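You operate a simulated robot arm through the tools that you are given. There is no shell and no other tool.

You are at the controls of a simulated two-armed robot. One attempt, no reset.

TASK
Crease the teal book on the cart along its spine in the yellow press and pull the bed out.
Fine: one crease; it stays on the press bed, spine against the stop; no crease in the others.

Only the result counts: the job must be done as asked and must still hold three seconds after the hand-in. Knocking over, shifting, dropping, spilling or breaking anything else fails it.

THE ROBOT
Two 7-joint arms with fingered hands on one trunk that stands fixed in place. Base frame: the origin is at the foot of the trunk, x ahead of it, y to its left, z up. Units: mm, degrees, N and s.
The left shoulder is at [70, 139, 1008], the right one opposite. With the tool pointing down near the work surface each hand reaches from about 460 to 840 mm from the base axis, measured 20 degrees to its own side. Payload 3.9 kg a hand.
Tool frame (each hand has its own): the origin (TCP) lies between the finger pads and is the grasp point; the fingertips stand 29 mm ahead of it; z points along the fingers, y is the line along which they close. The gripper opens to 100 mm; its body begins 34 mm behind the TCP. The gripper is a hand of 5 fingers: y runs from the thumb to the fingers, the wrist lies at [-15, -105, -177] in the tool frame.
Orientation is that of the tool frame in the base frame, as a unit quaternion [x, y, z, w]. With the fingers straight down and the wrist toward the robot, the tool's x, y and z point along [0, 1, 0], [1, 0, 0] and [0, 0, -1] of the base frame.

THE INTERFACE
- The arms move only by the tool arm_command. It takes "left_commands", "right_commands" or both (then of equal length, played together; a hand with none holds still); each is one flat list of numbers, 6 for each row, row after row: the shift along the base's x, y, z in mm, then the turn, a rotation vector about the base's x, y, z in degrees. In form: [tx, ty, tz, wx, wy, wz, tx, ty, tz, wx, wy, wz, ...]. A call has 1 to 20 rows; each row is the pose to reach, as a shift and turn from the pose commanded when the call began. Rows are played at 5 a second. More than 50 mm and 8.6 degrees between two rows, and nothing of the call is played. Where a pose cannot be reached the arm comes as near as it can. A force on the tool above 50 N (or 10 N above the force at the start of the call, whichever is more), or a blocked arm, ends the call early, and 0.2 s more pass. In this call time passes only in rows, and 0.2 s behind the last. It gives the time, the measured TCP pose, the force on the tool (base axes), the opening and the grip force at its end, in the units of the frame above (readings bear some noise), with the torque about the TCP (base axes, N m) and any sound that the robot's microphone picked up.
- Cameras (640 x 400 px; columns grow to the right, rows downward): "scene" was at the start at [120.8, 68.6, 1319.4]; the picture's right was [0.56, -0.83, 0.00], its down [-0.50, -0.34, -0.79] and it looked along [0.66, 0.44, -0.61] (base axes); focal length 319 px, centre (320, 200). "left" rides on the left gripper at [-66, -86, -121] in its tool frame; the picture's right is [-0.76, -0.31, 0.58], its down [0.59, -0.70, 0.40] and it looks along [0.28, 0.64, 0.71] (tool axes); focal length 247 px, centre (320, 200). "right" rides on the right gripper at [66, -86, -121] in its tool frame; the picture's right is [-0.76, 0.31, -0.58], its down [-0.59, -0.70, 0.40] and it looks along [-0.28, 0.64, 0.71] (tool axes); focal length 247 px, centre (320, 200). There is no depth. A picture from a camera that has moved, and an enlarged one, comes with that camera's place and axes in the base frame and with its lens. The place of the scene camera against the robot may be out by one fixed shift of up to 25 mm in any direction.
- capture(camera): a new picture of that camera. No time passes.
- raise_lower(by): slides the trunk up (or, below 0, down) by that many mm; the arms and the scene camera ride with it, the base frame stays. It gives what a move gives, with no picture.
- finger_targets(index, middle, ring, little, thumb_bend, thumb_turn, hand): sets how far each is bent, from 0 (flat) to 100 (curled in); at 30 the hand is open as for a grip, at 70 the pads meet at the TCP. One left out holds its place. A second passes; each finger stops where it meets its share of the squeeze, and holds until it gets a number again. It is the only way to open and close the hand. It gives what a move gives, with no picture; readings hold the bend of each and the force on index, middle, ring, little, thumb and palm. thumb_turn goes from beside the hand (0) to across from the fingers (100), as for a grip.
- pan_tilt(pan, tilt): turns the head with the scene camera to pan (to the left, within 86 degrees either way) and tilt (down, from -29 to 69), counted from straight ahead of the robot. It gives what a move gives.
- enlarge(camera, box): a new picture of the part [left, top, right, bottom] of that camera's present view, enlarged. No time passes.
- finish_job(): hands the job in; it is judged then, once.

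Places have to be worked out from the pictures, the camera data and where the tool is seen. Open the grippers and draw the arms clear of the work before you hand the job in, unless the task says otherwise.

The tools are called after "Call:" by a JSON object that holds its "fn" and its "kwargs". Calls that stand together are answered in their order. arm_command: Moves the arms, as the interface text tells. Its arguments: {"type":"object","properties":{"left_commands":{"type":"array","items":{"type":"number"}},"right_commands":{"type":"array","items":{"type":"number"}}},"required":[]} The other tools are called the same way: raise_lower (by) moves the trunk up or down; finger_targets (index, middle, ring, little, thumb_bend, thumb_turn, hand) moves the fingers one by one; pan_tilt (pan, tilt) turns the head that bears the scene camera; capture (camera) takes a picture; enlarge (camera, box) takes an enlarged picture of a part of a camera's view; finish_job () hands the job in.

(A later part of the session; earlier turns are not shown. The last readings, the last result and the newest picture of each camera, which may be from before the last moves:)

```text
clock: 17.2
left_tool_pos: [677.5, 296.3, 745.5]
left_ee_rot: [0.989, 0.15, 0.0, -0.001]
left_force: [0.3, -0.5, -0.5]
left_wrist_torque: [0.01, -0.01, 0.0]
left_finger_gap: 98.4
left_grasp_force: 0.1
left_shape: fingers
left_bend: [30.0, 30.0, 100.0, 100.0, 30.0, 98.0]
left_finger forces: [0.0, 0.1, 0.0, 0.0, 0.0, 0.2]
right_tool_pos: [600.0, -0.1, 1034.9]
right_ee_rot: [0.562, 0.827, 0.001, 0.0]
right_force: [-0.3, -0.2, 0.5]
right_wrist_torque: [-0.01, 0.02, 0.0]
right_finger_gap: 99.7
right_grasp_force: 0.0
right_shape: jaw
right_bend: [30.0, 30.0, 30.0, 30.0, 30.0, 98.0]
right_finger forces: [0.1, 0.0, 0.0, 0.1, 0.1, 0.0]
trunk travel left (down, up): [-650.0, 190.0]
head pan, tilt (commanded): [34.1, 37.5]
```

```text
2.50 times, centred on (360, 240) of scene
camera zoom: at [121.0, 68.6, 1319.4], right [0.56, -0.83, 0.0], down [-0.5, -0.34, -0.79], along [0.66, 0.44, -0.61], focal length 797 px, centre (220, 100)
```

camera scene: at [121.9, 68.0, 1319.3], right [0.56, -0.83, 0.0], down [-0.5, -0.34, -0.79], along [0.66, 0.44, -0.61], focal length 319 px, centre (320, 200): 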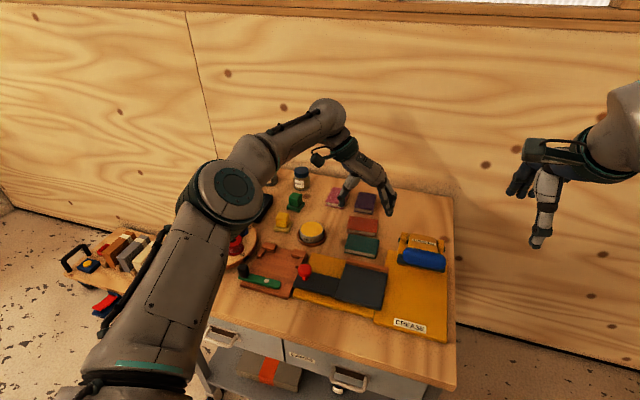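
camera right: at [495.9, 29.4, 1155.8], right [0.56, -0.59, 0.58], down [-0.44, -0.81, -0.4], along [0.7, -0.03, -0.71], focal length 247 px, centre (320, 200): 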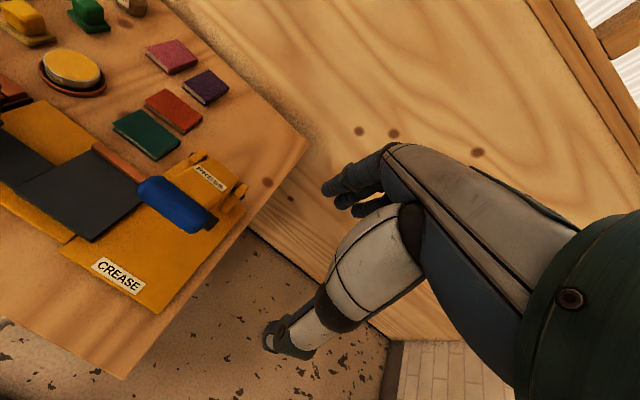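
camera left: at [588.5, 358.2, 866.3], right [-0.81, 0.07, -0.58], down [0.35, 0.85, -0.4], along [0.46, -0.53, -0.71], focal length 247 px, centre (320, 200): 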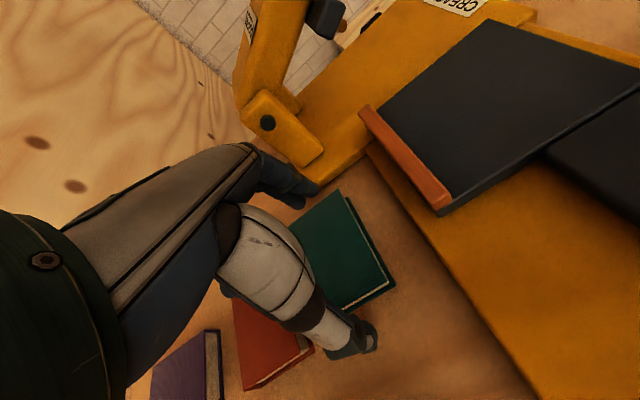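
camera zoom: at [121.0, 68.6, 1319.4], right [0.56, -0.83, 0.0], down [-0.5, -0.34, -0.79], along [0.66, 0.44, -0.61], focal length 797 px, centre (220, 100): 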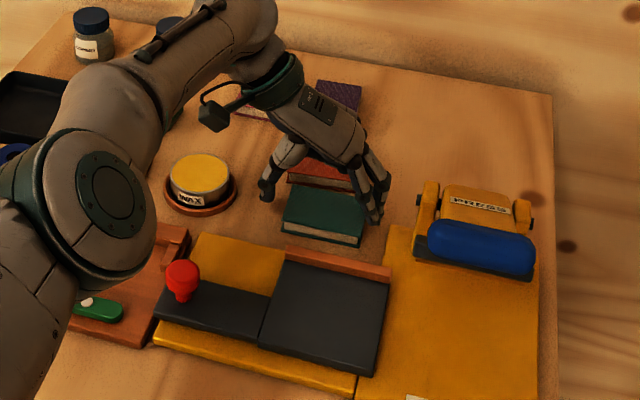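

Centred on the book within about 1 mm, with the fingertips outside both ends. I go 5 mm lower and then close index, middle and thumb on the short ends.

Call:
{"fn": "arm_command", "kwargs": {"left_commands": [0, 0, -3, 0, 0, 0, 0, 0, -5.5, 0, 0, 0]}}

Call:
{"fn": "finger_targets", "kwargs": {"hand": "left", "index": 42, "middle": 42, "thumb_bend": 42}}

```text
clock: 17.8
left_tool_pos: [678.0, 294.4, 741.0]
left_ee_rot: [0.989, 0.15, 0.0, 0.001]
left_force: [-0.7, 0.1, -0.2]
left_wrist_torque: [-0.04, -0.01, 0.0]
left_finger_gap: 98.6
left_grasp_force: 0.2
left_shape: fingers
left_bend: [30.0, 30.0, 100.0, 100.0, 30.0, 98.0]
left_finger forces: [0.0, 0.1, 0.0, 0.0, 0.0, 0.0]
right_tool_pos: [600.1, 0.2, 1034.3]
right_ee_rot: [0.562, 0.827, 0.0, 0.0]
right_force: [-0.3, 0.5, -0.2]
right_wrist_torque: [-0.02, 0.04, 0.02]
right_finger_gap: 99.8
right_grasp_force: 0.0
right_shape: jaw
right_bend: [30.0, 30.0, 30.0, 30.0, 30.0, 98.0]
right_finger forces: [0.1, 0.1, 0.0, 0.1, 0.0, 0.0]
trunk travel left (down, up): [-650.0, 190.0]
head pan, tilt (commanded): [34.1, 37.5]
```

```text
clock: 18.8
left_tool_pos: [678.0, 295.6, 741.0]
left_ee_rot: [0.989, 0.151, 0.002, 0.0]
left_force: [0.3, -0.5, 2.1]
left_wrist_torque: [-0.08, -0.03, 0.01]
left_finger_gap: 80.4
left_grasp_force: 4.4
left_shape: fingers
left_bend: [39.0, 40.0, 100.0, 100.0, 39.0, 97.0]
left_finger forces: [3.1, 2.0, 0.1, 0.0, 3.5, 0.0]
right_tool_pos: [598.6, -0.8, 1034.8]
right_ee_rot: [0.562, 0.827, -0.001, 0.0]
right_force: [-0.1, 0.1, -0.2]
right_wrist_torque: [0.0, -0.04, -0.01]
right_finger_gap: 100.0
right_grasp_force: 0.1
right_shape: jaw
right_bend: [30.0, 30.0, 30.0, 30.0, 30.0, 98.0]
right_finger forces: [0.0, 0.1, 0.0, 0.0, 0.0, 0.0]
trunk travel left (down, up): [-650.0, 190.0]
head pan, tilt (commanded): [34.1, 37.5]
```

Contact is balanced at an 80 mm gap, matching the book. I squeeze more for a secure lift.

Call:
{"fn": "finger_targets", "kwargs": {"hand": "left", "index": 52, "middle": 52, "thumb_bend": 52}}

Call:
{"fn": "arm_command", "kwargs": {"left_commands": [0, 0, 5, 0, 0, 0, 0, 0, 12, 0, 0, 0]}}

Call:
{"fn": "capture", "kwargs": {"camera": "left"}}

Call:
{"fn": "enlarge", "kwargs": {"camera": "scene", "box": [280, 160, 440, 320]}}

```text
clock: 19.8
left_tool_pos: [678.1, 295.4, 741.1]
left_ee_rot: [0.989, 0.151, 0.0, 0.0]
left_force: [1.3, -2.3, 6.0]
left_wrist_torque: [-0.23, -0.08, 0.06]
left_finger_gap: 78.2
left_grasp_force: 13.1
left_shape: fingers
left_bend: [43.0, 45.0, 100.0, 100.0, 41.0, 96.0]
left_finger forces: [9.2, 5.9, 0.0, 0.0, 11.8, 0.0]
right_tool_pos: [598.8, -0.5, 1035.6]
right_ee_rot: [0.562, 0.827, 0.0, 0.0]
right_force: [0.5, 0.6, 0.2]
right_wrist_torque: [-0.04, 0.04, 0.01]
right_finger_gap: 99.8
right_grasp_force: 0.0
right_shape: jaw
right_bend: [30.0, 30.0, 30.0, 30.0, 30.0, 98.0]
right_finger forces: [0.1, 0.0, 0.1, 0.1, 0.1, 0.0]
trunk travel left (down, up): [-650.0, 190.0]
head pan, tilt (commanded): [34.1, 37.5]
```

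```text
clock: 20.4
left_tool_pos: [677.3, 295.9, 751.0]
left_ee_rot: [0.989, 0.151, 0.0, 0.0]
left_force: [0.3, 1.0, -0.1]
left_wrist_torque: [0.01, 0.01, -0.03]
left_finger_gap: 66.3
left_grasp_force: 10.1
left_shape: fingers
left_bend: [50.0, 44.0, 100.0, 100.0, 43.0, 96.0]
left_finger forces: [2.4, 7.9, 0.0, 0.0, 9.2, 0.0]
right_tool_pos: [598.6, -0.9, 1034.6]
right_ee_rot: [0.562, 0.827, 0.0, 0.0]
right_force: [0.3, 0.8, 0.6]
right_wrist_torque: [0.0, -0.01, 0.05]
right_finger_gap: 99.9
right_grasp_force: 0.0
right_shape: jaw
right_bend: [30.0, 30.0, 30.0, 30.0, 30.0, 98.0]
right_finger forces: [0.0, 0.0, 0.1, 0.0, 0.1, 0.1]
trunk travel left (down, up): [-650.0, 190.0]
head pan, tilt (commanded): [34.1, 37.5]
```

```text
taken
camera left: at [588.3, 357.8, 872.3], right [-0.81, 0.07, -0.58], down [0.35, 0.85, -0.4], along [0.46, -0.53, -0.71], focal length 247 px, centre (320, 200)
```

left: 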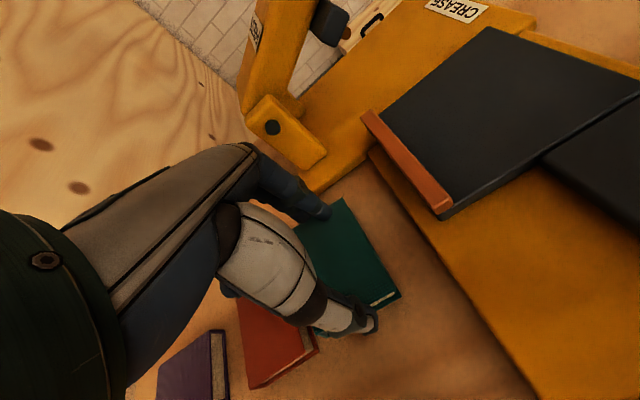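

```text
2.50 times, centred on (360, 240) of scene
camera zoom: at [120.6, 68.4, 1319.3], right [0.56, -0.83, 0.0], down [-0.5, -0.34, -0.79], along [0.66, 0.44, -0.61], focal length 797 px, centre (220, 100)
```

zoom: 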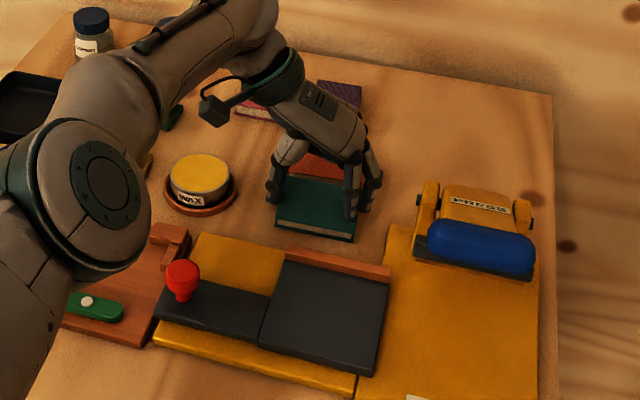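

The index finger slipped off the end (its bend went to 50) while middle and thumb still press. I look closely before doing anything else.

Call:
{"fn": "enlarge", "kwargs": {"camera": "left", "box": [260, 150, 440, 350]}}

Call:
{"fn": "enlarge", "kwargs": {"camera": "right", "box": [90, 80, 210, 180]}}

Call:
{"fn": "enlarge", "kwargs": {"camera": "scene", "box": [330, 200, 390, 260]}}

```text
2.00 times, centred on (350, 250) of left
camera zoom: at [588.3, 357.8, 872.3], right [-0.81, 0.07, -0.58], down [0.35, 0.85, -0.4], along [0.46, -0.53, -0.71], focal length 494 px, centre (260, 100)
```

zoom: 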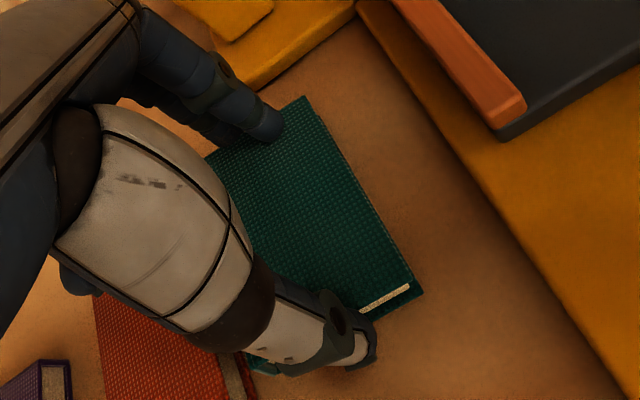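

```text
4.00 times, centred on (150, 130) of right
camera zoom: at [494.9, 29.0, 1156.2], right [0.56, -0.59, 0.58], down [-0.44, -0.81, -0.4], along [0.7, -0.03, -0.71], focal length 988 px, centre (1000, 480)
```

zoom: 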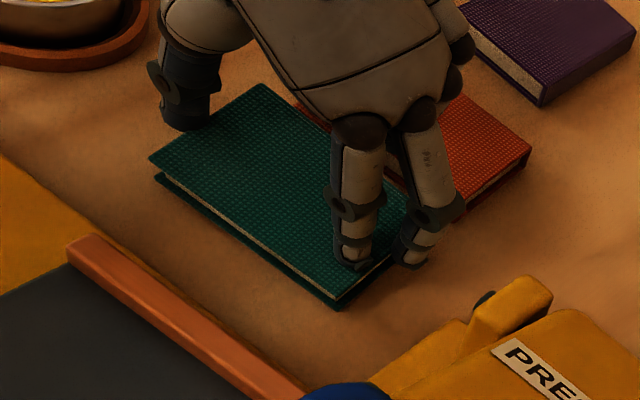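

```text
6.67 times, centred on (360, 230) of scene
camera zoom: at [120.6, 68.4, 1319.3], right [0.56, -0.83, 0.0], down [-0.5, -0.34, -0.79], along [0.66, 0.44, -0.61], focal length 2124 px, centre (53, 0)
```

zoom: 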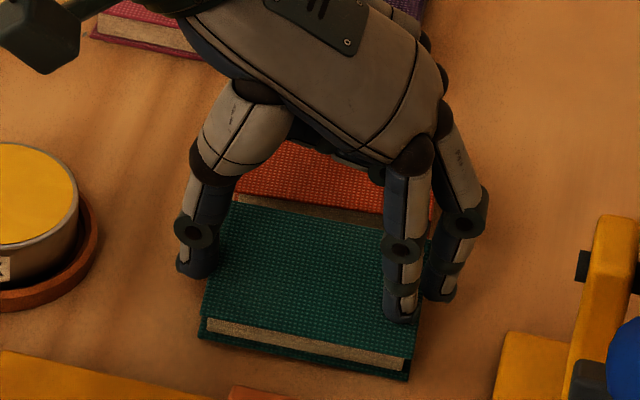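

The index slid onto the book's top, and the book hangs tilted between middle and thumb. I open the index, set the book back down gently, then release for a better grip.

Call:
{"fn": "finger_targets", "kwargs": {"hand": "left", "index": 28}}

Call:
{"fn": "arm_command", "kwargs": {"left_commands": [0, 0, -3, 0, 0, 0, 0, 0, -6, 0, 0, 0, 0, 0, -9, 0, 0, 0, 0, 0, -11, 0, 0, 0]}}

Call:
{"fn": "enlarge", "kwargs": {"camera": "scene", "box": [330, 200, 390, 260]}}

Call:
{"fn": "enlarge", "kwargs": {"camera": "left", "box": [260, 150, 440, 350]}}

```text
clock: 21.4
left_tool_pos: [677.9, 295.0, 751.8]
left_ee_rot: [0.989, 0.15, 0.0, 0.0]
left_force: [0.0, -0.3, -1.3]
left_wrist_torque: [0.0, 0.01, 0.02]
left_finger_gap: 91.7
left_grasp_force: 8.3
left_shape: fingers
left_bend: [28.0, 43.0, 100.0, 100.0, 44.0, 96.0]
left_finger forces: [0.0, 8.6, 0.1, 0.1, 8.5, 0.0]
right_tool_pos: [598.5, 0.3, 1033.8]
right_ee_rot: [0.562, 0.827, 0.0, 0.0]
right_force: [0.1, 0.0, -0.3]
right_wrist_torque: [0.03, 0.02, -0.01]
right_finger_gap: 99.8
right_grasp_force: 0.2
right_shape: jaw
right_bend: [30.0, 30.0, 30.0, 30.0, 30.0, 98.0]
right_finger forces: [0.1, 0.1, 0.0, 0.1, 0.1, 0.0]
trunk travel left (down, up): [-650.0, 190.0]
head pan, tilt (commanded): [34.1, 37.5]
```

```text
clock: 22.4
left_tool_pos: [676.8, 297.0, 742.4]
left_ee_rot: [0.988, 0.152, 0.001, 0.0]
left_force: [0.3, 0.8, 6.1]
left_wrist_torque: [-0.06, -0.05, -0.04]
left_finger_gap: 91.6
left_grasp_force: 9.7
left_shape: fingers
left_bend: [28.0, 43.0, 100.0, 100.0, 44.0, 96.0]
left_finger forces: [0.1, 8.3, 0.0, 0.1, 9.4, 0.0]
right_tool_pos: [598.6, -0.1, 1034.9]
right_ee_rot: [0.562, 0.827, 0.0, 0.001]
right_force: [-0.1, 0.2, -0.2]
right_wrist_torque: [0.0, 0.02, 0.0]
right_finger_gap: 99.6
right_grasp_force: 0.0
right_shape: jaw
right_bend: [30.0, 30.0, 30.0, 30.0, 30.0, 98.0]
right_finger forces: [0.0, 0.1, 0.1, 0.0, 0.0, 0.0]
trunk travel left (down, up): [-650.0, 190.0]
head pan, tilt (commanded): [34.1, 37.5]
```

```text
6.67 times, centred on (360, 230) of scene
camera zoom: at [119.8, 68.5, 1319.6], right [0.56, -0.83, 0.0], down [-0.5, -0.34, -0.79], along [0.66, 0.44, -0.61], focal length 2124 px, centre (53, 0)
```

zoom: 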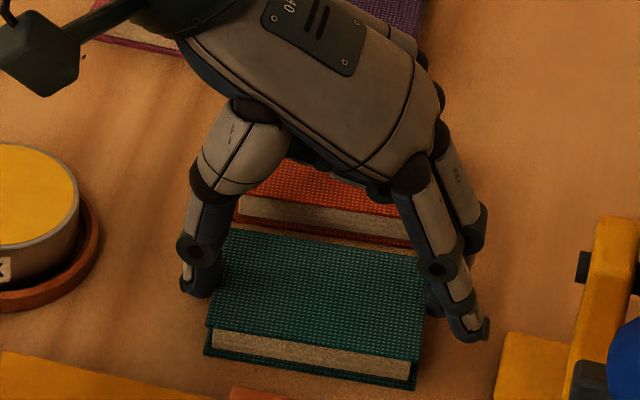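

```text
2.00 times, centred on (350, 250) of left
camera zoom: at [588.2, 358.3, 862.5], right [-0.81, 0.07, -0.58], down [0.35, 0.85, -0.4], along [0.46, -0.53, -0.71], focal length 494 px, centre (260, 100)
```

zoom: 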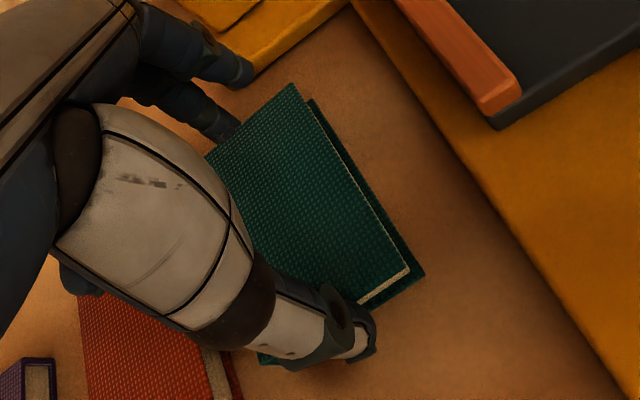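

The book is flat on the table again, turned a few degrees. The earlier squeeze partly pressed the fingertips into the table, so I release and will re-grip slightly higher with a gentler squeeze.

Call:
{"fn": "finger_targets", "kwargs": {"hand": "left", "index": 30, "middle": 30, "thumb_bend": 30}}

Call:
{"fn": "arm_command", "kwargs": {"left_commands": [0, 0, 5, 0, 0, 0, 0, 0, 8, 0, 0, 0]}}

Call:
{"fn": "enlarge", "kwargs": {"camera": "left", "box": [260, 150, 440, 350]}}

Call:
{"fn": "enlarge", "kwargs": {"camera": "scene", "box": [330, 200, 390, 260]}}

Call:
{"fn": "enlarge", "kwargs": {"camera": "right", "box": [90, 80, 210, 180]}}

```text
clock: 23.4
left_tool_pos: [677.2, 295.4, 741.0]
left_ee_rot: [0.989, 0.15, 0.0, 0.0]
left_force: [0.5, -0.9, -0.3]
left_wrist_torque: [0.0, -0.01, 0.02]
left_finger_gap: 98.7
left_grasp_force: 0.0
left_shape: fingers
left_bend: [30.0, 30.0, 100.0, 100.0, 30.0, 97.0]
left_finger forces: [0.1, 0.0, 0.1, 0.0, 0.0, 0.0]
right_tool_pos: [599.7, 0.1, 1034.2]
right_ee_rot: [0.561, 0.828, -0.001, 0.0]
right_force: [-0.4, -0.8, 0.0]
right_wrist_torque: [0.02, 0.0, -0.01]
right_finger_gap: 99.9
right_grasp_force: 0.0
right_shape: jaw
right_bend: [30.0, 30.0, 30.0, 30.0, 30.0, 98.0]
right_finger forces: [0.0, 0.0, 0.0, 0.1, 0.0, 0.1]
trunk travel left (down, up): [-650.0, 190.0]
head pan, tilt (commanded): [34.1, 37.5]
```

```text
clock: 24.0
left_tool_pos: [679.3, 295.5, 747.8]
left_ee_rot: [0.989, 0.15, 0.0, 0.001]
left_force: [-0.1, 0.8, 0.0]
left_wrist_torque: [0.0, 0.0, 0.01]
left_finger_gap: 98.4
left_grasp_force: 0.1
left_shape: fingers
left_bend: [30.0, 30.0, 100.0, 100.0, 30.0, 97.0]
left_finger forces: [0.0, 0.0, 0.0, 0.1, 0.0, 0.0]
right_tool_pos: [598.8, 0.4, 1034.7]
right_ee_rot: [0.562, 0.827, -0.001, 0.001]
right_force: [0.2, 0.1, -0.1]
right_wrist_torque: [-0.01, -0.02, 0.02]
right_finger_gap: 99.7
right_grasp_force: 0.1
right_shape: jaw
right_bend: [30.0, 30.0, 30.0, 30.0, 30.0, 98.0]
right_finger forces: [0.0, 0.0, 0.0, 0.1, 0.0, 0.1]
trunk travel left (down, up): [-650.0, 190.0]
head pan, tilt (commanded): [34.1, 37.5]
```

```text
2.00 times, centred on (350, 250) of left
camera zoom: at [588.9, 357.9, 869.5], right [-0.81, 0.07, -0.58], down [0.35, 0.85, -0.4], along [0.46, -0.53, -0.71], focal length 494 px, centre (260, 100)
```

zoom: 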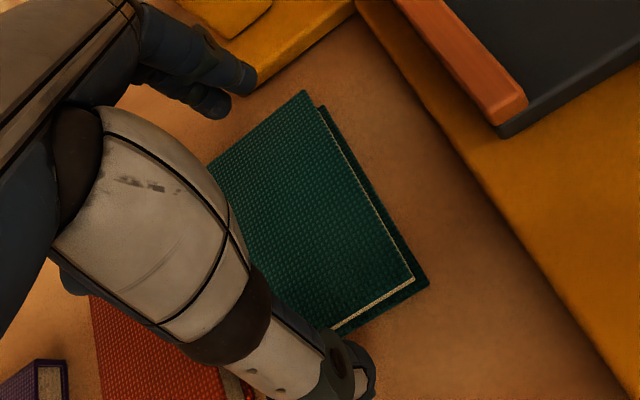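

```text
6.67 times, centred on (360, 230) of scene
camera zoom: at [120.8, 68.6, 1319.4], right [0.56, -0.83, 0.0], down [-0.5, -0.34, -0.79], along [0.66, 0.44, -0.61], focal length 2124 px, centre (53, 0)
```

zoom: 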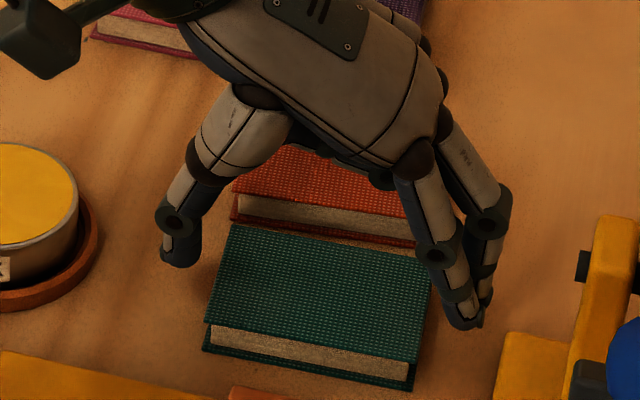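

```text
4.00 times, centred on (150, 130) of right
camera zoom: at [495.1, 29.1, 1156.2], right [0.56, -0.59, 0.58], down [-0.44, -0.81, -0.4], along [0.7, -0.03, -0.71], focal length 988 px, centre (1000, 480)
```

zoom: 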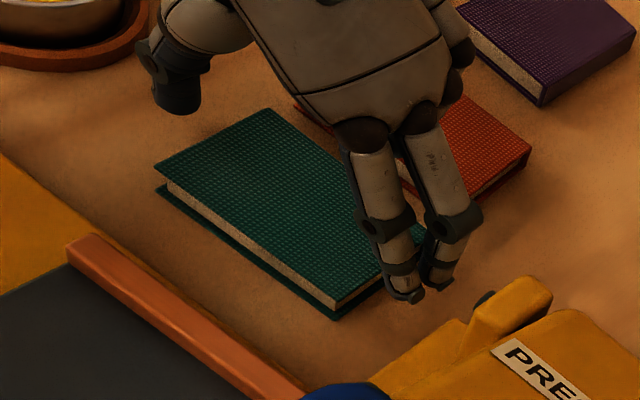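

The book is centred 5 mm left of the TCP and turned about 2°. I correct for that, keep the tips a bit above the table and close gently.

Call:
{"fn": "arm_command", "kwargs": {"left_commands": [-1.5, 2, 0, 0, 0, 1, -3, 4.3, 0, 0, 0, 1.9, -3, 4.3, -3.5, 0, 0, 1.9]}}

Call:
{"fn": "finger_targets", "kwargs": {"hand": "left", "index": 41, "middle": 41, "thumb_bend": 41}}

Call:
{"fn": "enlarge", "kwargs": {"camera": "scene", "box": [330, 200, 390, 260]}}

Call:
{"fn": "enlarge", "kwargs": {"camera": "right", "box": [90, 80, 210, 180]}}

```text
clock: 24.8
left_tool_pos: [674.9, 300.4, 744.3]
left_ee_rot: [0.986, 0.168, -0.001, 0.0]
left_force: [-0.4, 0.1, 0.2]
left_wrist_torque: [0.02, 0.0, 0.02]
left_finger_gap: 98.4
left_grasp_force: 0.1
left_shape: fingers
left_bend: [30.0, 30.0, 100.0, 100.0, 30.0, 97.0]
left_finger forces: [0.1, 0.0, 0.1, 0.0, 0.0, 0.0]
right_tool_pos: [597.8, 0.8, 1034.9]
right_ee_rot: [0.562, 0.827, 0.0, 0.0]
right_force: [0.2, 0.8, -0.3]
right_wrist_torque: [-0.05, -0.02, -0.01]
right_finger_gap: 99.9
right_grasp_force: 0.0
right_shape: jaw
right_bend: [30.0, 30.0, 30.0, 30.0, 30.0, 98.0]
right_finger forces: [0.0, 0.0, 0.1, 0.1, 0.0, 0.1]
trunk travel left (down, up): [-650.0, 190.0]
head pan, tilt (commanded): [34.1, 37.5]
```

```text
clock: 25.8
left_tool_pos: [675.3, 299.3, 745.3]
left_ee_rot: [0.986, 0.167, 0.0, 0.0]
left_force: [-0.8, -0.6, 2.2]
left_wrist_torque: [-0.03, 0.01, 0.01]
left_finger_gap: 76.4
left_grasp_force: 2.2
left_shape: fingers
left_bend: [40.0, 39.0, 100.0, 100.0, 39.0, 97.0]
left_finger forces: [0.5, 1.8, 0.1, 0.0, 1.5, 0.0]
right_tool_pos: [598.9, -0.1, 1034.2]
right_ee_rot: [0.562, 0.827, -0.001, 0.0]
right_force: [0.9, -0.1, 1.2]
right_wrist_torque: [-0.01, 0.02, -0.02]
right_finger_gap: 99.8
right_grasp_force: 0.0
right_shape: jaw
right_bend: [30.0, 30.0, 30.0, 30.0, 30.0, 98.0]
right_finger forces: [0.0, 0.1, 0.0, 0.0, 0.1, 0.1]
trunk travel left (down, up): [-650.0, 190.0]
head pan, tilt (commanded): [34.1, 37.5]
```

```text
6.67 times, centred on (360, 230) of scene
camera zoom: at [120.5, 68.5, 1319.4], right [0.56, -0.83, 0.0], down [-0.5, -0.34, -0.79], along [0.66, 0.44, -0.61], focal length 2124 px, centre (53, 0)
```

zoom: 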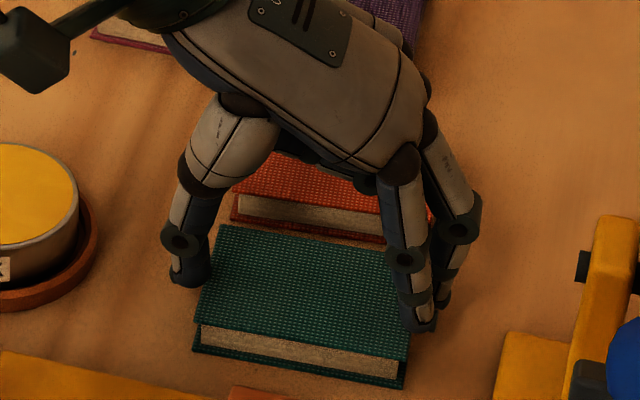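

```text
4.00 times, centred on (150, 130) of right
camera zoom: at [494.8, 29.0, 1156.3], right [0.56, -0.59, 0.58], down [-0.44, -0.81, -0.4], along [0.7, -0.03, -0.71], focal length 988 px, centre (1000, 480)
```

zoom: 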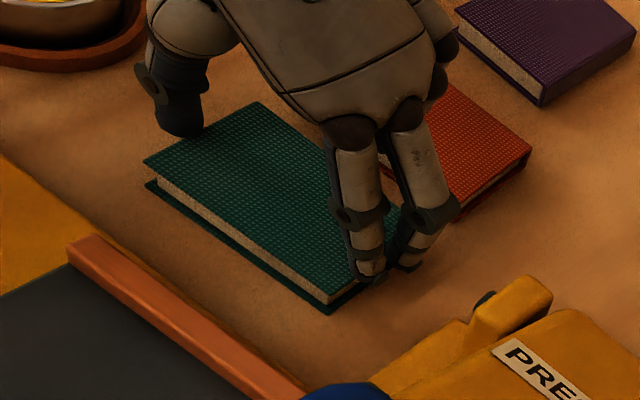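

The upward force with weak index contact suggests the pads ride on the top cover's edge rather than the sides, so I need to be lower. I open and feel downward in small steps for the table.

Call:
{"fn": "finger_targets", "kwargs": {"hand": "left", "index": 30, "middle": 30, "thumb_bend": 30}}

Call:
{"fn": "arm_command", "kwargs": {"left_commands": [0, 0, -3, 0, 0, 0, 0, 0, -6, 0, 0, 0]}}

Call:
{"fn": "arm_command", "kwargs": {"left_commands": [0, 0, -2, 0, 0, 0]}}

Call:
{"fn": "enlarge", "kwargs": {"camera": "scene", "box": [330, 200, 390, 260]}}

Call:
{"fn": "enlarge", "kwargs": {"camera": "right", "box": [90, 80, 210, 180]}}

```text
clock: 26.8
left_tool_pos: [674.8, 300.9, 745.3]
left_ee_rot: [0.986, 0.166, 0.0, 0.0]
left_force: [-0.3, 0.5, -0.4]
left_wrist_torque: [-0.03, 0.01, -0.02]
left_finger_gap: 98.6
left_grasp_force: 0.1
left_shape: fingers
left_bend: [30.0, 30.0, 100.0, 100.0, 30.0, 97.0]
left_finger forces: [0.1, 0.0, 0.0, 0.0, 0.1, 0.1]
right_tool_pos: [598.0, 0.1, 1035.5]
right_ee_rot: [0.561, 0.828, 0.0, 0.0]
right_force: [-0.2, 0.0, 0.0]
right_wrist_torque: [-0.03, -0.03, -0.02]
right_finger_gap: 99.8
right_grasp_force: 0.1
right_shape: jaw
right_bend: [30.0, 30.0, 30.0, 30.0, 30.0, 98.0]
right_finger forces: [0.1, 0.0, 0.0, 0.0, 0.1, 0.1]
trunk travel left (down, up): [-650.0, 190.0]
head pan, tilt (commanded): [34.1, 37.5]
```

```text
clock: 27.4
left_tool_pos: [674.6, 300.1, 740.0]
left_ee_rot: [0.986, 0.166, 0.001, 0.001]
left_force: [0.2, 0.9, 0.0]
left_wrist_torque: [0.01, 0.03, 0.01]
left_finger_gap: 98.4
left_grasp_force: 0.1
left_shape: fingers
left_bend: [30.0, 30.0, 100.0, 100.0, 30.0, 97.0]
left_finger forces: [0.1, 0.0, 0.0, 0.1, 0.1, 0.0]
right_tool_pos: [597.3, -0.1, 1033.7]
right_ee_rot: [0.563, 0.827, 0.0, 0.0]
right_force: [-0.1, -1.1, 0.4]
right_wrist_torque: [0.03, -0.01, 0.0]
right_finger_gap: 99.8
right_grasp_force: 0.0
right_shape: jaw
right_bend: [30.0, 30.0, 30.0, 30.0, 30.0, 98.0]
right_finger forces: [0.1, 0.1, 0.0, 0.0, 0.0, 0.1]
trunk travel left (down, up): [-650.0, 190.0]
head pan, tilt (commanded): [34.1, 37.5]
```

```text
clock: 27.8
left_tool_pos: [674.9, 300.2, 736.9]
left_ee_rot: [0.986, 0.166, 0.001, 0.0]
left_force: [-0.7, -0.6, -0.4]
left_wrist_torque: [0.01, 0.01, -0.01]
left_finger_gap: 98.3
left_grasp_force: 0.1
left_shape: fingers
left_bend: [30.0, 30.0, 100.0, 100.0, 30.0, 97.0]
left_finger forces: [0.0, 0.0, 0.0, 0.1, 0.0, 0.0]
right_tool_pos: [599.2, 1.1, 1035.1]
right_ee_rot: [0.562, 0.827, 0.0, 0.0]
right_force: [0.3, -0.4, 1.0]
right_wrist_torque: [-0.01, 0.03, 0.04]
right_finger_gap: 99.7
right_grasp_force: 0.1
right_shape: jaw
right_bend: [30.0, 30.0, 30.0, 30.0, 30.0, 98.0]
right_finger forces: [0.0, 0.0, 0.0, 0.0, 0.0, 0.0]
trunk travel left (down, up): [-650.0, 190.0]
head pan, tilt (commanded): [34.1, 37.5]
```

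```text
6.67 times, centred on (360, 230) of scene
camera zoom: at [120.9, 68.7, 1319.4], right [0.56, -0.83, 0.0], down [-0.5, -0.34, -0.79], along [0.66, 0.44, -0.61], focal length 2124 px, centre (53, 0)
```

zoom: 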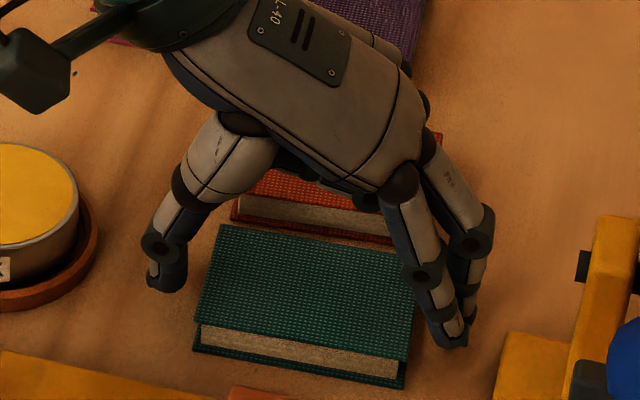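

```text
4.00 times, centred on (150, 130) of right
camera zoom: at [495.1, 29.2, 1156.2], right [0.56, -0.59, 0.58], down [-0.44, -0.81, -0.4], along [0.7, -0.03, -0.71], focal length 988 px, centre (1000, 480)
```

zoom: 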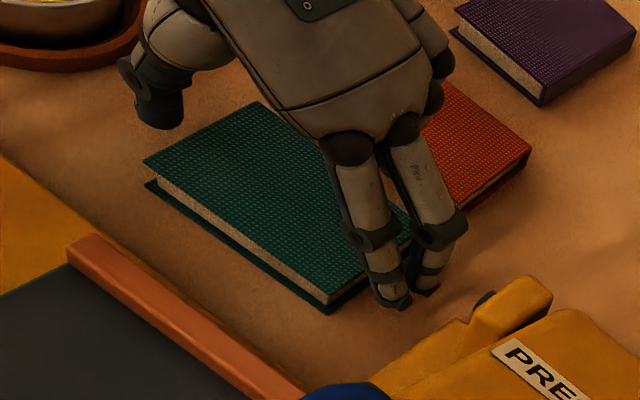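

Still no table contact at TCP z 737. I continue down in 2 mm steps.

Call:
{"fn": "arm_command", "kwargs": {"left_commands": [0, 0, -2, 0, 0, 0]}}

Call:
{"fn": "arm_command", "kwargs": {"left_commands": [0, 0, -2, 0, 0, 0]}}

Call:
{"fn": "arm_command", "kwargs": {"left_commands": [0, 0, -1.5, 0, 0, 0]}}

```text
clock: 28.2
left_tool_pos: [675.4, 298.9, 733.8]
left_ee_rot: [0.986, 0.167, 0.0, 0.0]
left_force: [0.3, 0.5, -0.4]
left_wrist_torque: [0.01, -0.01, 0.0]
left_finger_gap: 98.4
left_grasp_force: 0.2
left_shape: fingers
left_bend: [30.0, 30.0, 100.0, 100.0, 30.0, 97.0]
left_finger forces: [0.0, 0.1, 0.1, 0.0, 0.0, 0.0]
right_tool_pos: [599.0, 0.5, 1034.7]
right_ee_rot: [0.562, 0.827, -0.001, 0.0]
right_force: [-0.5, 0.9, 0.2]
right_wrist_torque: [-0.01, -0.01, 0.01]
right_finger_gap: 99.9
right_grasp_force: 0.1
right_shape: jaw
right_bend: [30.0, 30.0, 30.0, 30.0, 30.0, 98.0]
right_finger forces: [0.1, 0.1, 0.1, 0.0, 0.0, 0.1]
trunk travel left (down, up): [-650.0, 190.0]
head pan, tilt (commanded): [34.1, 37.5]
```

```text
clock: 28.6
left_tool_pos: [675.0, 299.1, 733.3]
left_ee_rot: [0.986, 0.166, 0.0, 0.0]
left_force: [1.0, 0.6, -0.3]
left_wrist_torque: [-0.04, -0.01, -0.02]
left_finger_gap: 98.2
left_grasp_force: 0.1
left_shape: fingers
left_bend: [30.0, 30.0, 100.0, 100.0, 30.0, 97.0]
left_finger forces: [0.0, 0.0, 0.0, 0.0, 0.0, 0.0]
right_tool_pos: [598.0, -1.2, 1033.4]
right_ee_rot: [0.562, 0.827, 0.0, 0.001]
right_force: [0.3, -0.1, -0.4]
right_wrist_torque: [-0.04, 0.01, -0.03]
right_finger_gap: 99.7
right_grasp_force: 0.2
right_shape: jaw
right_bend: [30.0, 30.0, 30.0, 30.0, 30.0, 98.0]
right_finger forces: [0.1, 0.1, 0.1, 0.0, 0.1, 0.1]
trunk travel left (down, up): [-650.0, 190.0]
head pan, tilt (commanded): [34.1, 37.5]
```

```text
clock: 29.0
left_tool_pos: [674.7, 300.0, 731.9]
left_ee_rot: [0.986, 0.167, 0.0, 0.0]
left_force: [0.4, -0.6, -0.7]
left_wrist_torque: [-0.02, 0.01, 0.01]
left_finger_gap: 98.6
left_grasp_force: 0.1
left_shape: fingers
left_bend: [30.0, 30.0, 100.0, 100.0, 30.0, 97.0]
left_finger forces: [0.0, 0.0, 0.0, 0.0, 0.0, 0.0]
right_tool_pos: [599.1, 0.1, 1034.2]
right_ee_rot: [0.562, 0.827, 0.0, 0.0]
right_force: [0.9, -0.3, -0.3]
right_wrist_torque: [0.0, 0.0, -0.03]
right_finger_gap: 99.7
right_grasp_force: 0.0
right_shape: jaw
right_bend: [30.0, 30.0, 30.0, 30.0, 30.0, 98.0]
right_finger forces: [0.0, 0.0, 0.1, 0.0, 0.0, 0.0]
trunk travel left (down, up): [-650.0, 190.0]
head pan, tilt (commanded): [34.1, 37.5]
```

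TCP z 732 and still free, so the earlier grips were simply too high on the book. I close gently here and check the contact forces.

Call:
{"fn": "finger_targets", "kwargs": {"hand": "left", "index": 41, "middle": 41, "thumb_bend": 41}}

Call:
{"fn": "enlarge", "kwargs": {"camera": "scene", "box": [330, 200, 390, 260]}}

Call:
{"fn": "enlarge", "kwargs": {"camera": "right", "box": [90, 80, 210, 180]}}

```text
clock: 30.0
left_tool_pos: [675.2, 299.4, 732.4]
left_ee_rot: [0.986, 0.167, 0.0, 0.001]
left_force: [0.6, -1.0, 2.3]
left_wrist_torque: [-0.06, -0.05, 0.0]
left_finger_gap: 82.2
left_grasp_force: 4.7
left_shape: fingers
left_bend: [38.0, 40.0, 100.0, 100.0, 38.0, 97.0]
left_finger forces: [3.3, 2.1, 0.1, 0.1, 3.4, 0.0]
right_tool_pos: [598.1, 0.6, 1034.1]
right_ee_rot: [0.563, 0.827, 0.001, 0.0]
right_force: [-0.1, 1.0, 0.1]
right_wrist_torque: [-0.05, 0.02, 0.0]
right_finger_gap: 100.1
right_grasp_force: 0.1
right_shape: jaw
right_bend: [30.0, 30.0, 30.0, 30.0, 30.0, 98.0]
right_finger forces: [0.0, 0.0, 0.1, 0.1, 0.0, 0.0]
trunk travel left (down, up): [-650.0, 190.0]
head pan, tilt (commanded): [34.1, 37.5]
```

```text
6.67 times, centred on (360, 230) of scene
camera zoom: at [120.5, 68.4, 1319.4], right [0.56, -0.83, 0.0], down [-0.5, -0.34, -0.79], along [0.66, 0.44, -0.61], focal length 2124 px, centre (53, 0)
```

zoom: 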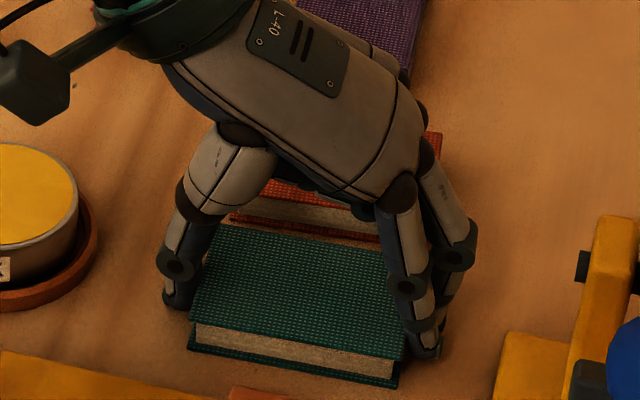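

```text
4.00 times, centred on (150, 130) of right
camera zoom: at [494.8, 28.9, 1156.3], right [0.56, -0.59, 0.58], down [-0.44, -0.81, -0.4], along [0.7, -0.03, -0.71], focal length 988 px, centre (1000, 480)
```

zoom: 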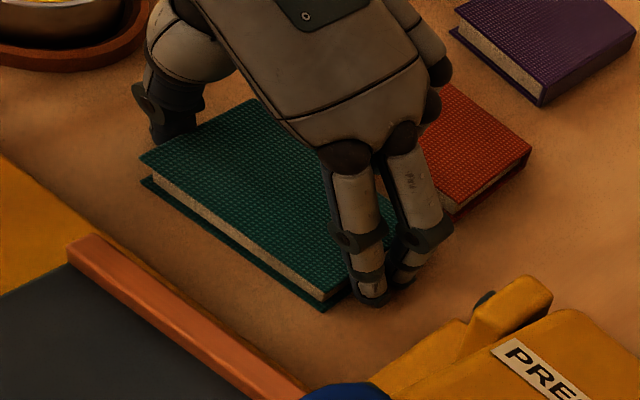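

Now the fingertips are down beside the ends with balanced contact (gap 82). I increase the squeeze moderately and lift a few millimetres to test.

Call:
{"fn": "finger_targets", "kwargs": {"hand": "left", "index": 47, "middle": 47, "thumb_bend": 47}}

Call:
{"fn": "arm_command", "kwargs": {"left_commands": [0, 0, 2, 0, 0, 0, 0, 0, 4, 0, 0, 0, 0, 0, 6, 0, 0, 0]}}

Call:
{"fn": "enlarge", "kwargs": {"camera": "scene", "box": [330, 200, 390, 260]}}

Call:
{"fn": "enlarge", "kwargs": {"camera": "right", "box": [90, 80, 210, 180]}}

```text
clock: 31.0
left_tool_pos: [674.7, 299.0, 733.0]
left_ee_rot: [0.986, 0.167, 0.0, 0.0]
left_force: [2.1, -0.8, 5.3]
left_wrist_torque: [-0.31, -0.19, 0.02]
left_finger_gap: 80.9
left_grasp_force: 11.4
left_shape: fingers
left_bend: [40.0, 42.0, 100.0, 100.0, 39.0, 97.0]
left_finger forces: [7.0, 7.7, 0.0, 0.1, 8.8, 0.0]
right_tool_pos: [599.1, -1.6, 1035.0]
right_ee_rot: [0.562, 0.827, 0.0, 0.0]
right_force: [0.0, -0.3, 1.0]
right_wrist_torque: [0.01, 0.0, 0.01]
right_finger_gap: 100.1
right_grasp_force: 0.1
right_shape: jaw
right_bend: [30.0, 30.0, 30.0, 30.0, 30.0, 98.0]
right_finger forces: [0.0, 0.0, 0.1, 0.1, 0.0, 0.1]
trunk travel left (down, up): [-650.0, 190.0]
head pan, tilt (commanded): [34.1, 37.5]
```

```text
clock: 31.8
left_tool_pos: [674.7, 299.6, 736.8]
left_ee_rot: [0.986, 0.168, -0.001, 0.0]
left_force: [0.3, 0.3, -0.8]
left_wrist_torque: [0.04, 0.0, -0.01]
left_finger_gap: 80.9
left_grasp_force: 9.1
left_shape: fingers
left_bend: [41.0, 43.0, 100.0, 100.0, 39.0, 97.0]
left_finger forces: [6.2, 3.1, 0.0, 0.0, 9.5, 0.0]
right_tool_pos: [599.8, 0.9, 1035.4]
right_ee_rot: [0.562, 0.827, 0.0, 0.0]
right_force: [-0.6, 0.0, 0.1]
right_wrist_torque: [0.0, -0.01, 0.02]
right_finger_gap: 99.8
right_grasp_force: 0.0
right_shape: jaw
right_bend: [30.0, 30.0, 30.0, 30.0, 30.0, 98.0]
right_finger forces: [0.1, 0.1, 0.1, 0.0, 0.0, 0.1]
trunk travel left (down, up): [-650.0, 190.0]
head pan, tilt (commanded): [34.1, 37.5]
```

```text
6.67 times, centred on (360, 230) of scene
camera zoom: at [120.8, 68.6, 1319.4], right [0.56, -0.83, 0.0], down [-0.5, -0.34, -0.79], along [0.66, 0.44, -0.61], focal length 2124 px, centre (53, 0)
```

zoom: 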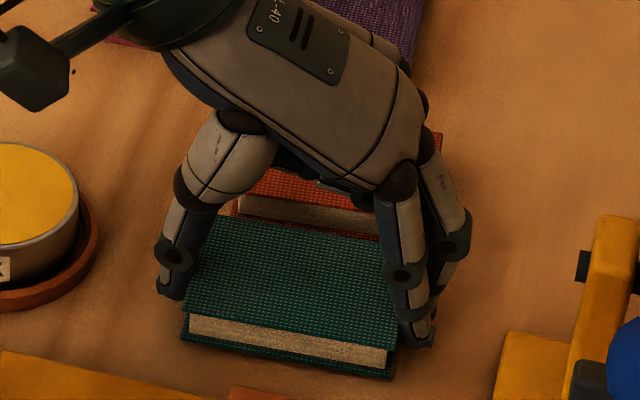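

```text
4.00 times, centred on (150, 130) of right
camera zoom: at [495.1, 29.1, 1156.1], right [0.56, -0.59, 0.58], down [-0.44, -0.81, -0.4], along [0.7, -0.03, -0.71], focal length 988 px, centre (1000, 480)
```

zoom: 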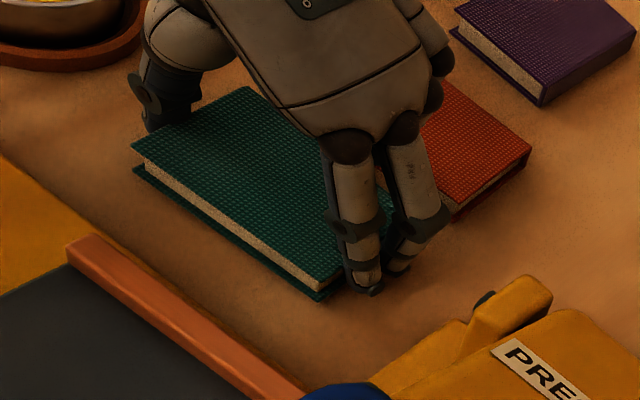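

The book lifts level, with fingers holding 81 mm gap. I continue lifting smoothly to clear the stop.

Call:
{"fn": "arm_command", "kwargs": {"left_commands": [0, 0, 6, 0, 0, 0, 0, 0, 14, 0, 0, 0, 0, 0, 22, 0, 0, 0, 0, 0, 30, 0, 0, 0, 0, 0, 38, 0, 0, 0, 0, 0, 46, 0, 0, 0, 0, 0, 54, 0, 0, 0]}}

Call:
{"fn": "capture", "kwargs": {"camera": "left"}}

Call:
{"fn": "enlarge", "kwargs": {"camera": "scene", "box": [310, 170, 410, 270]}}

Call:
{"fn": "enlarge", "kwargs": {"camera": "right", "box": [60, 50, 220, 210]}}

```text
clock: 33.4
left_tool_pos: [674.0, 299.4, 792.2]
left_ee_rot: [0.986, 0.167, 0.0, 0.001]
left_force: [0.1, -0.2, -0.3]
left_wrist_torque: [-0.02, -0.03, 0.01]
left_finger_gap: 80.7
left_grasp_force: 10.1
left_shape: fingers
left_bend: [41.0, 43.0, 100.0, 100.0, 39.0, 97.0]
left_finger forces: [6.3, 3.1, 0.0, 0.0, 9.4, 0.1]
right_tool_pos: [598.5, -0.5, 1034.5]
right_ee_rot: [0.561, 0.828, 0.0, 0.0]
right_force: [-0.4, 1.1, -0.7]
right_wrist_torque: [0.02, 0.02, -0.01]
right_finger_gap: 99.9
right_grasp_force: 0.1
right_shape: jaw
right_bend: [30.0, 30.0, 30.0, 30.0, 30.0, 98.0]
right_finger forces: [0.1, 0.1, 0.0, 0.0, 0.0, 0.0]
trunk travel left (down, up): [-650.0, 190.0]
head pan, tilt (commanded): [34.1, 37.5]
```

```text
taken
camera left: at [583.1, 359.4, 913.6], right [-0.82, 0.04, -0.58], down [0.32, 0.86, -0.4], along [0.48, -0.51, -0.71], focal length 247 px, centre (320, 200)
```

left: 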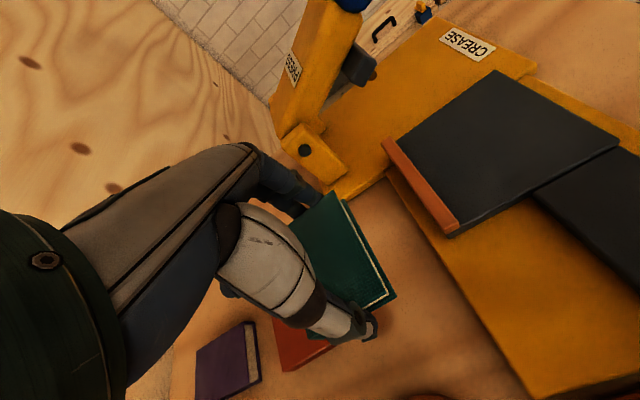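

```text
4.00 times, centred on (360, 220) of scene
camera zoom: at [120.6, 68.6, 1319.4], right [0.56, -0.83, 0.0], down [-0.5, -0.34, -0.79], along [0.66, 0.44, -0.61], focal length 1275 px, centre (160, 120)
```

zoom: 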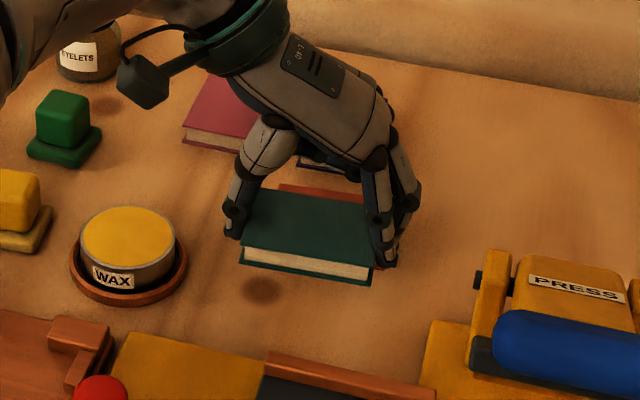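

```text
2.50 times, centred on (140, 130) of right
camera zoom: at [494.9, 29.1, 1156.3], right [0.56, -0.59, 0.58], down [-0.44, -0.81, -0.4], along [0.7, -0.03, -0.71], focal length 617 px, centre (770, 375)
```

zoom: 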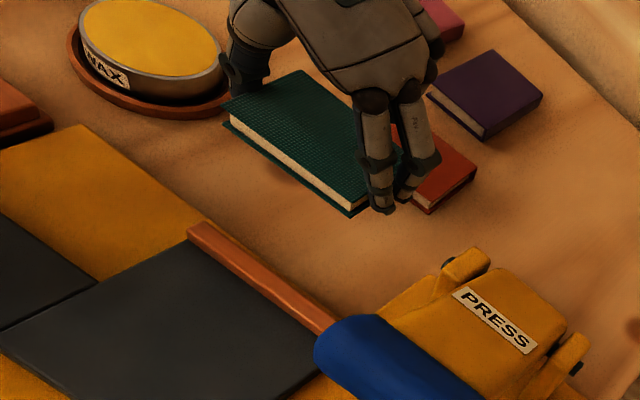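

Book is held level and firmly. I enlarge the left view to get the book's pose in the hand and the stop's position from the same picture.

Call:
{"fn": "enlarge", "kwargs": {"camera": "left", "box": [270, 170, 430, 350]}}

Call:
{"fn": "enlarge", "kwargs": {"camera": "left", "box": [370, 60, 640, 330]}}

```text
2.22 times, centred on (350, 260) of left
camera zoom: at [583.1, 359.4, 913.6], right [-0.82, 0.04, -0.58], down [0.32, 0.86, -0.4], along [0.48, -0.51, -0.71], focal length 549 px, centre (253, 67)
```

zoom: 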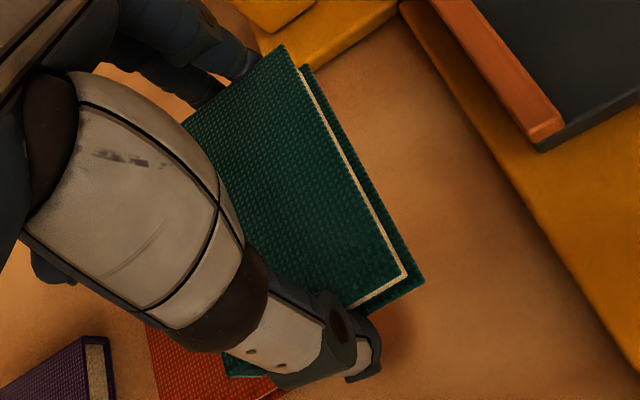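

```text
1.48 times, centred on (505, 195) of left
camera zoom: at [583.1, 359.4, 913.6], right [-0.82, 0.04, -0.58], down [0.32, 0.86, -0.4], along [0.48, -0.51, -0.71], focal length 366 px, centre (46, 207)
```

zoom: 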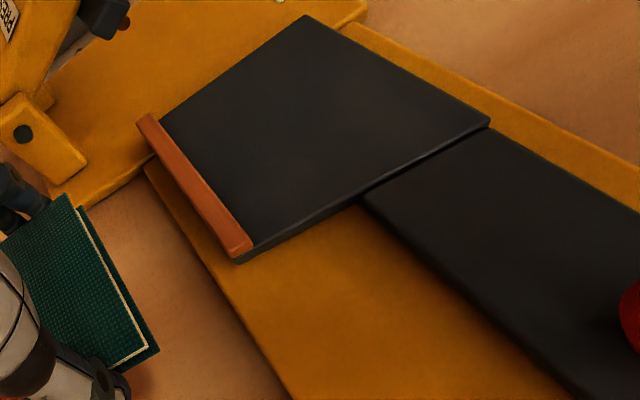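

From this picture, the book sits about 7 mm toward the thumb from the TCP, and the stop's face mid-point is near (603, 244). I carry the book over the stop to hover above the bed with an 8 mm gap ahead of the stop, turning −3°.

Call:
{"fn": "arm_command", "kwargs": {"left_commands": [-10.3, -7.2, 1, 0, 0, -0.3, -20.6, -14.4, 2, 0, 0, -0.6, -30.8, -21.6, 3, 0, 0, -1, -41.1, -28.8, 3, 0, 0, -1.3, -51.4, -36, 3, 0, 0, -1.6, -61.7, -43.2, 3, 0, 0, -2, -72, -50.4, 3, 0, 0, -2.3, -82.2, -57.6, 3, 0, 0, -2.6, -92.5, -64.8, 3, 0, 0, -3, -102.8, -72, 3, 0, 0, -3.2]}}

Call:
{"fn": "capture", "kwargs": {"camera": "left"}}

Call:
{"fn": "enlarge", "kwargs": {"camera": "scene", "box": [290, 190, 450, 330]}}

Call:
{"fn": "enlarge", "kwargs": {"camera": "right", "box": [0, 60, 250, 280]}}

```text
clock: 35.6
left_tool_pos: [572.1, 226.3, 794.5]
left_ee_rot: [0.99, 0.141, -0.001, 0.0]
left_force: [-0.7, -0.9, -0.9]
left_wrist_torque: [0.0, 0.0, 0.0]
left_finger_gap: 80.9
left_grasp_force: 9.3
left_shape: fingers
left_bend: [41.0, 43.0, 100.0, 100.0, 39.0, 97.0]
left_finger forces: [6.1, 3.1, 0.0, 0.1, 9.4, 0.0]
right_tool_pos: [599.4, 0.3, 1035.6]
right_ee_rot: [0.562, 0.827, 0.0, 0.0]
right_force: [-0.6, 0.9, 0.6]
right_wrist_torque: [-0.01, -0.03, 0.01]
right_finger_gap: 99.9
right_grasp_force: 0.0
right_shape: jaw
right_bend: [30.0, 30.0, 30.0, 30.0, 30.0, 98.0]
right_finger forces: [0.0, 0.0, 0.0, 0.0, 0.0, 0.1]
trunk travel left (down, up): [-650.0, 190.0]
head pan, tilt (commanded): [34.1, 37.5]
```

```text
taken
camera left: at [484.2, 291.1, 915.2], right [-0.81, 0.09, -0.58], down [0.37, 0.84, -0.4], along [0.45, -0.54, -0.71], focal length 247 px, centre (320, 200)
```

left: 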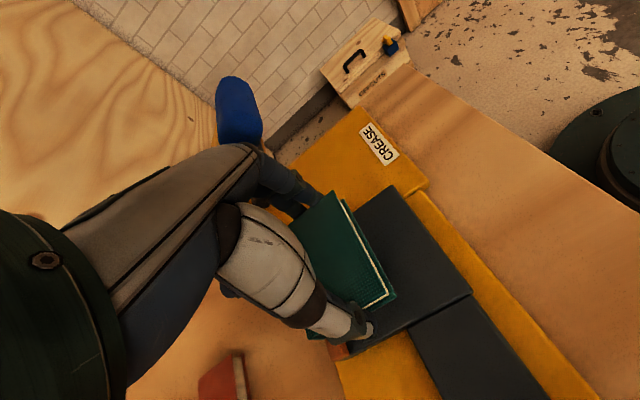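

```text
2.86 times, centred on (370, 260) of scene
camera zoom: at [120.5, 68.6, 1319.4], right [0.56, -0.83, 0.0], down [-0.5, -0.34, -0.79], along [0.66, 0.44, -0.61], focal length 910 px, centre (177, 29)
```

zoom: 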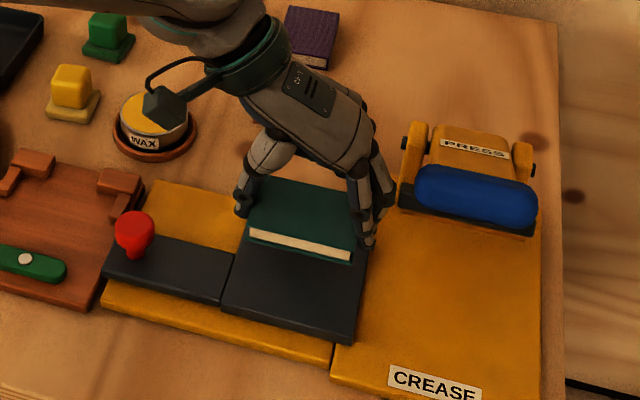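

```text
1.82 times, centred on (125, 170) of right
camera zoom: at [494.7, 29.2, 1156.3], right [0.56, -0.59, 0.58], down [-0.44, -0.81, -0.4], along [0.7, -0.03, -0.71], focal length 449 px, centre (674, 254)
```

zoom: 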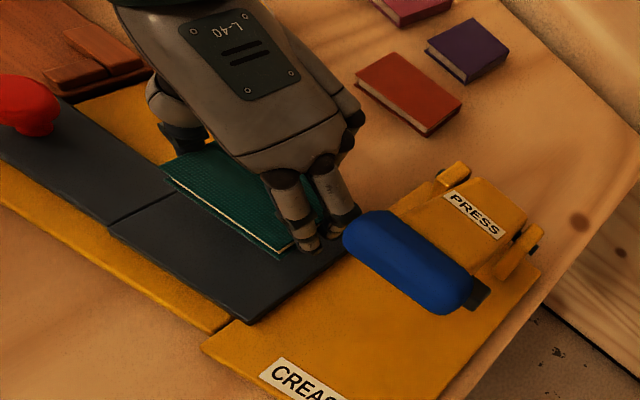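

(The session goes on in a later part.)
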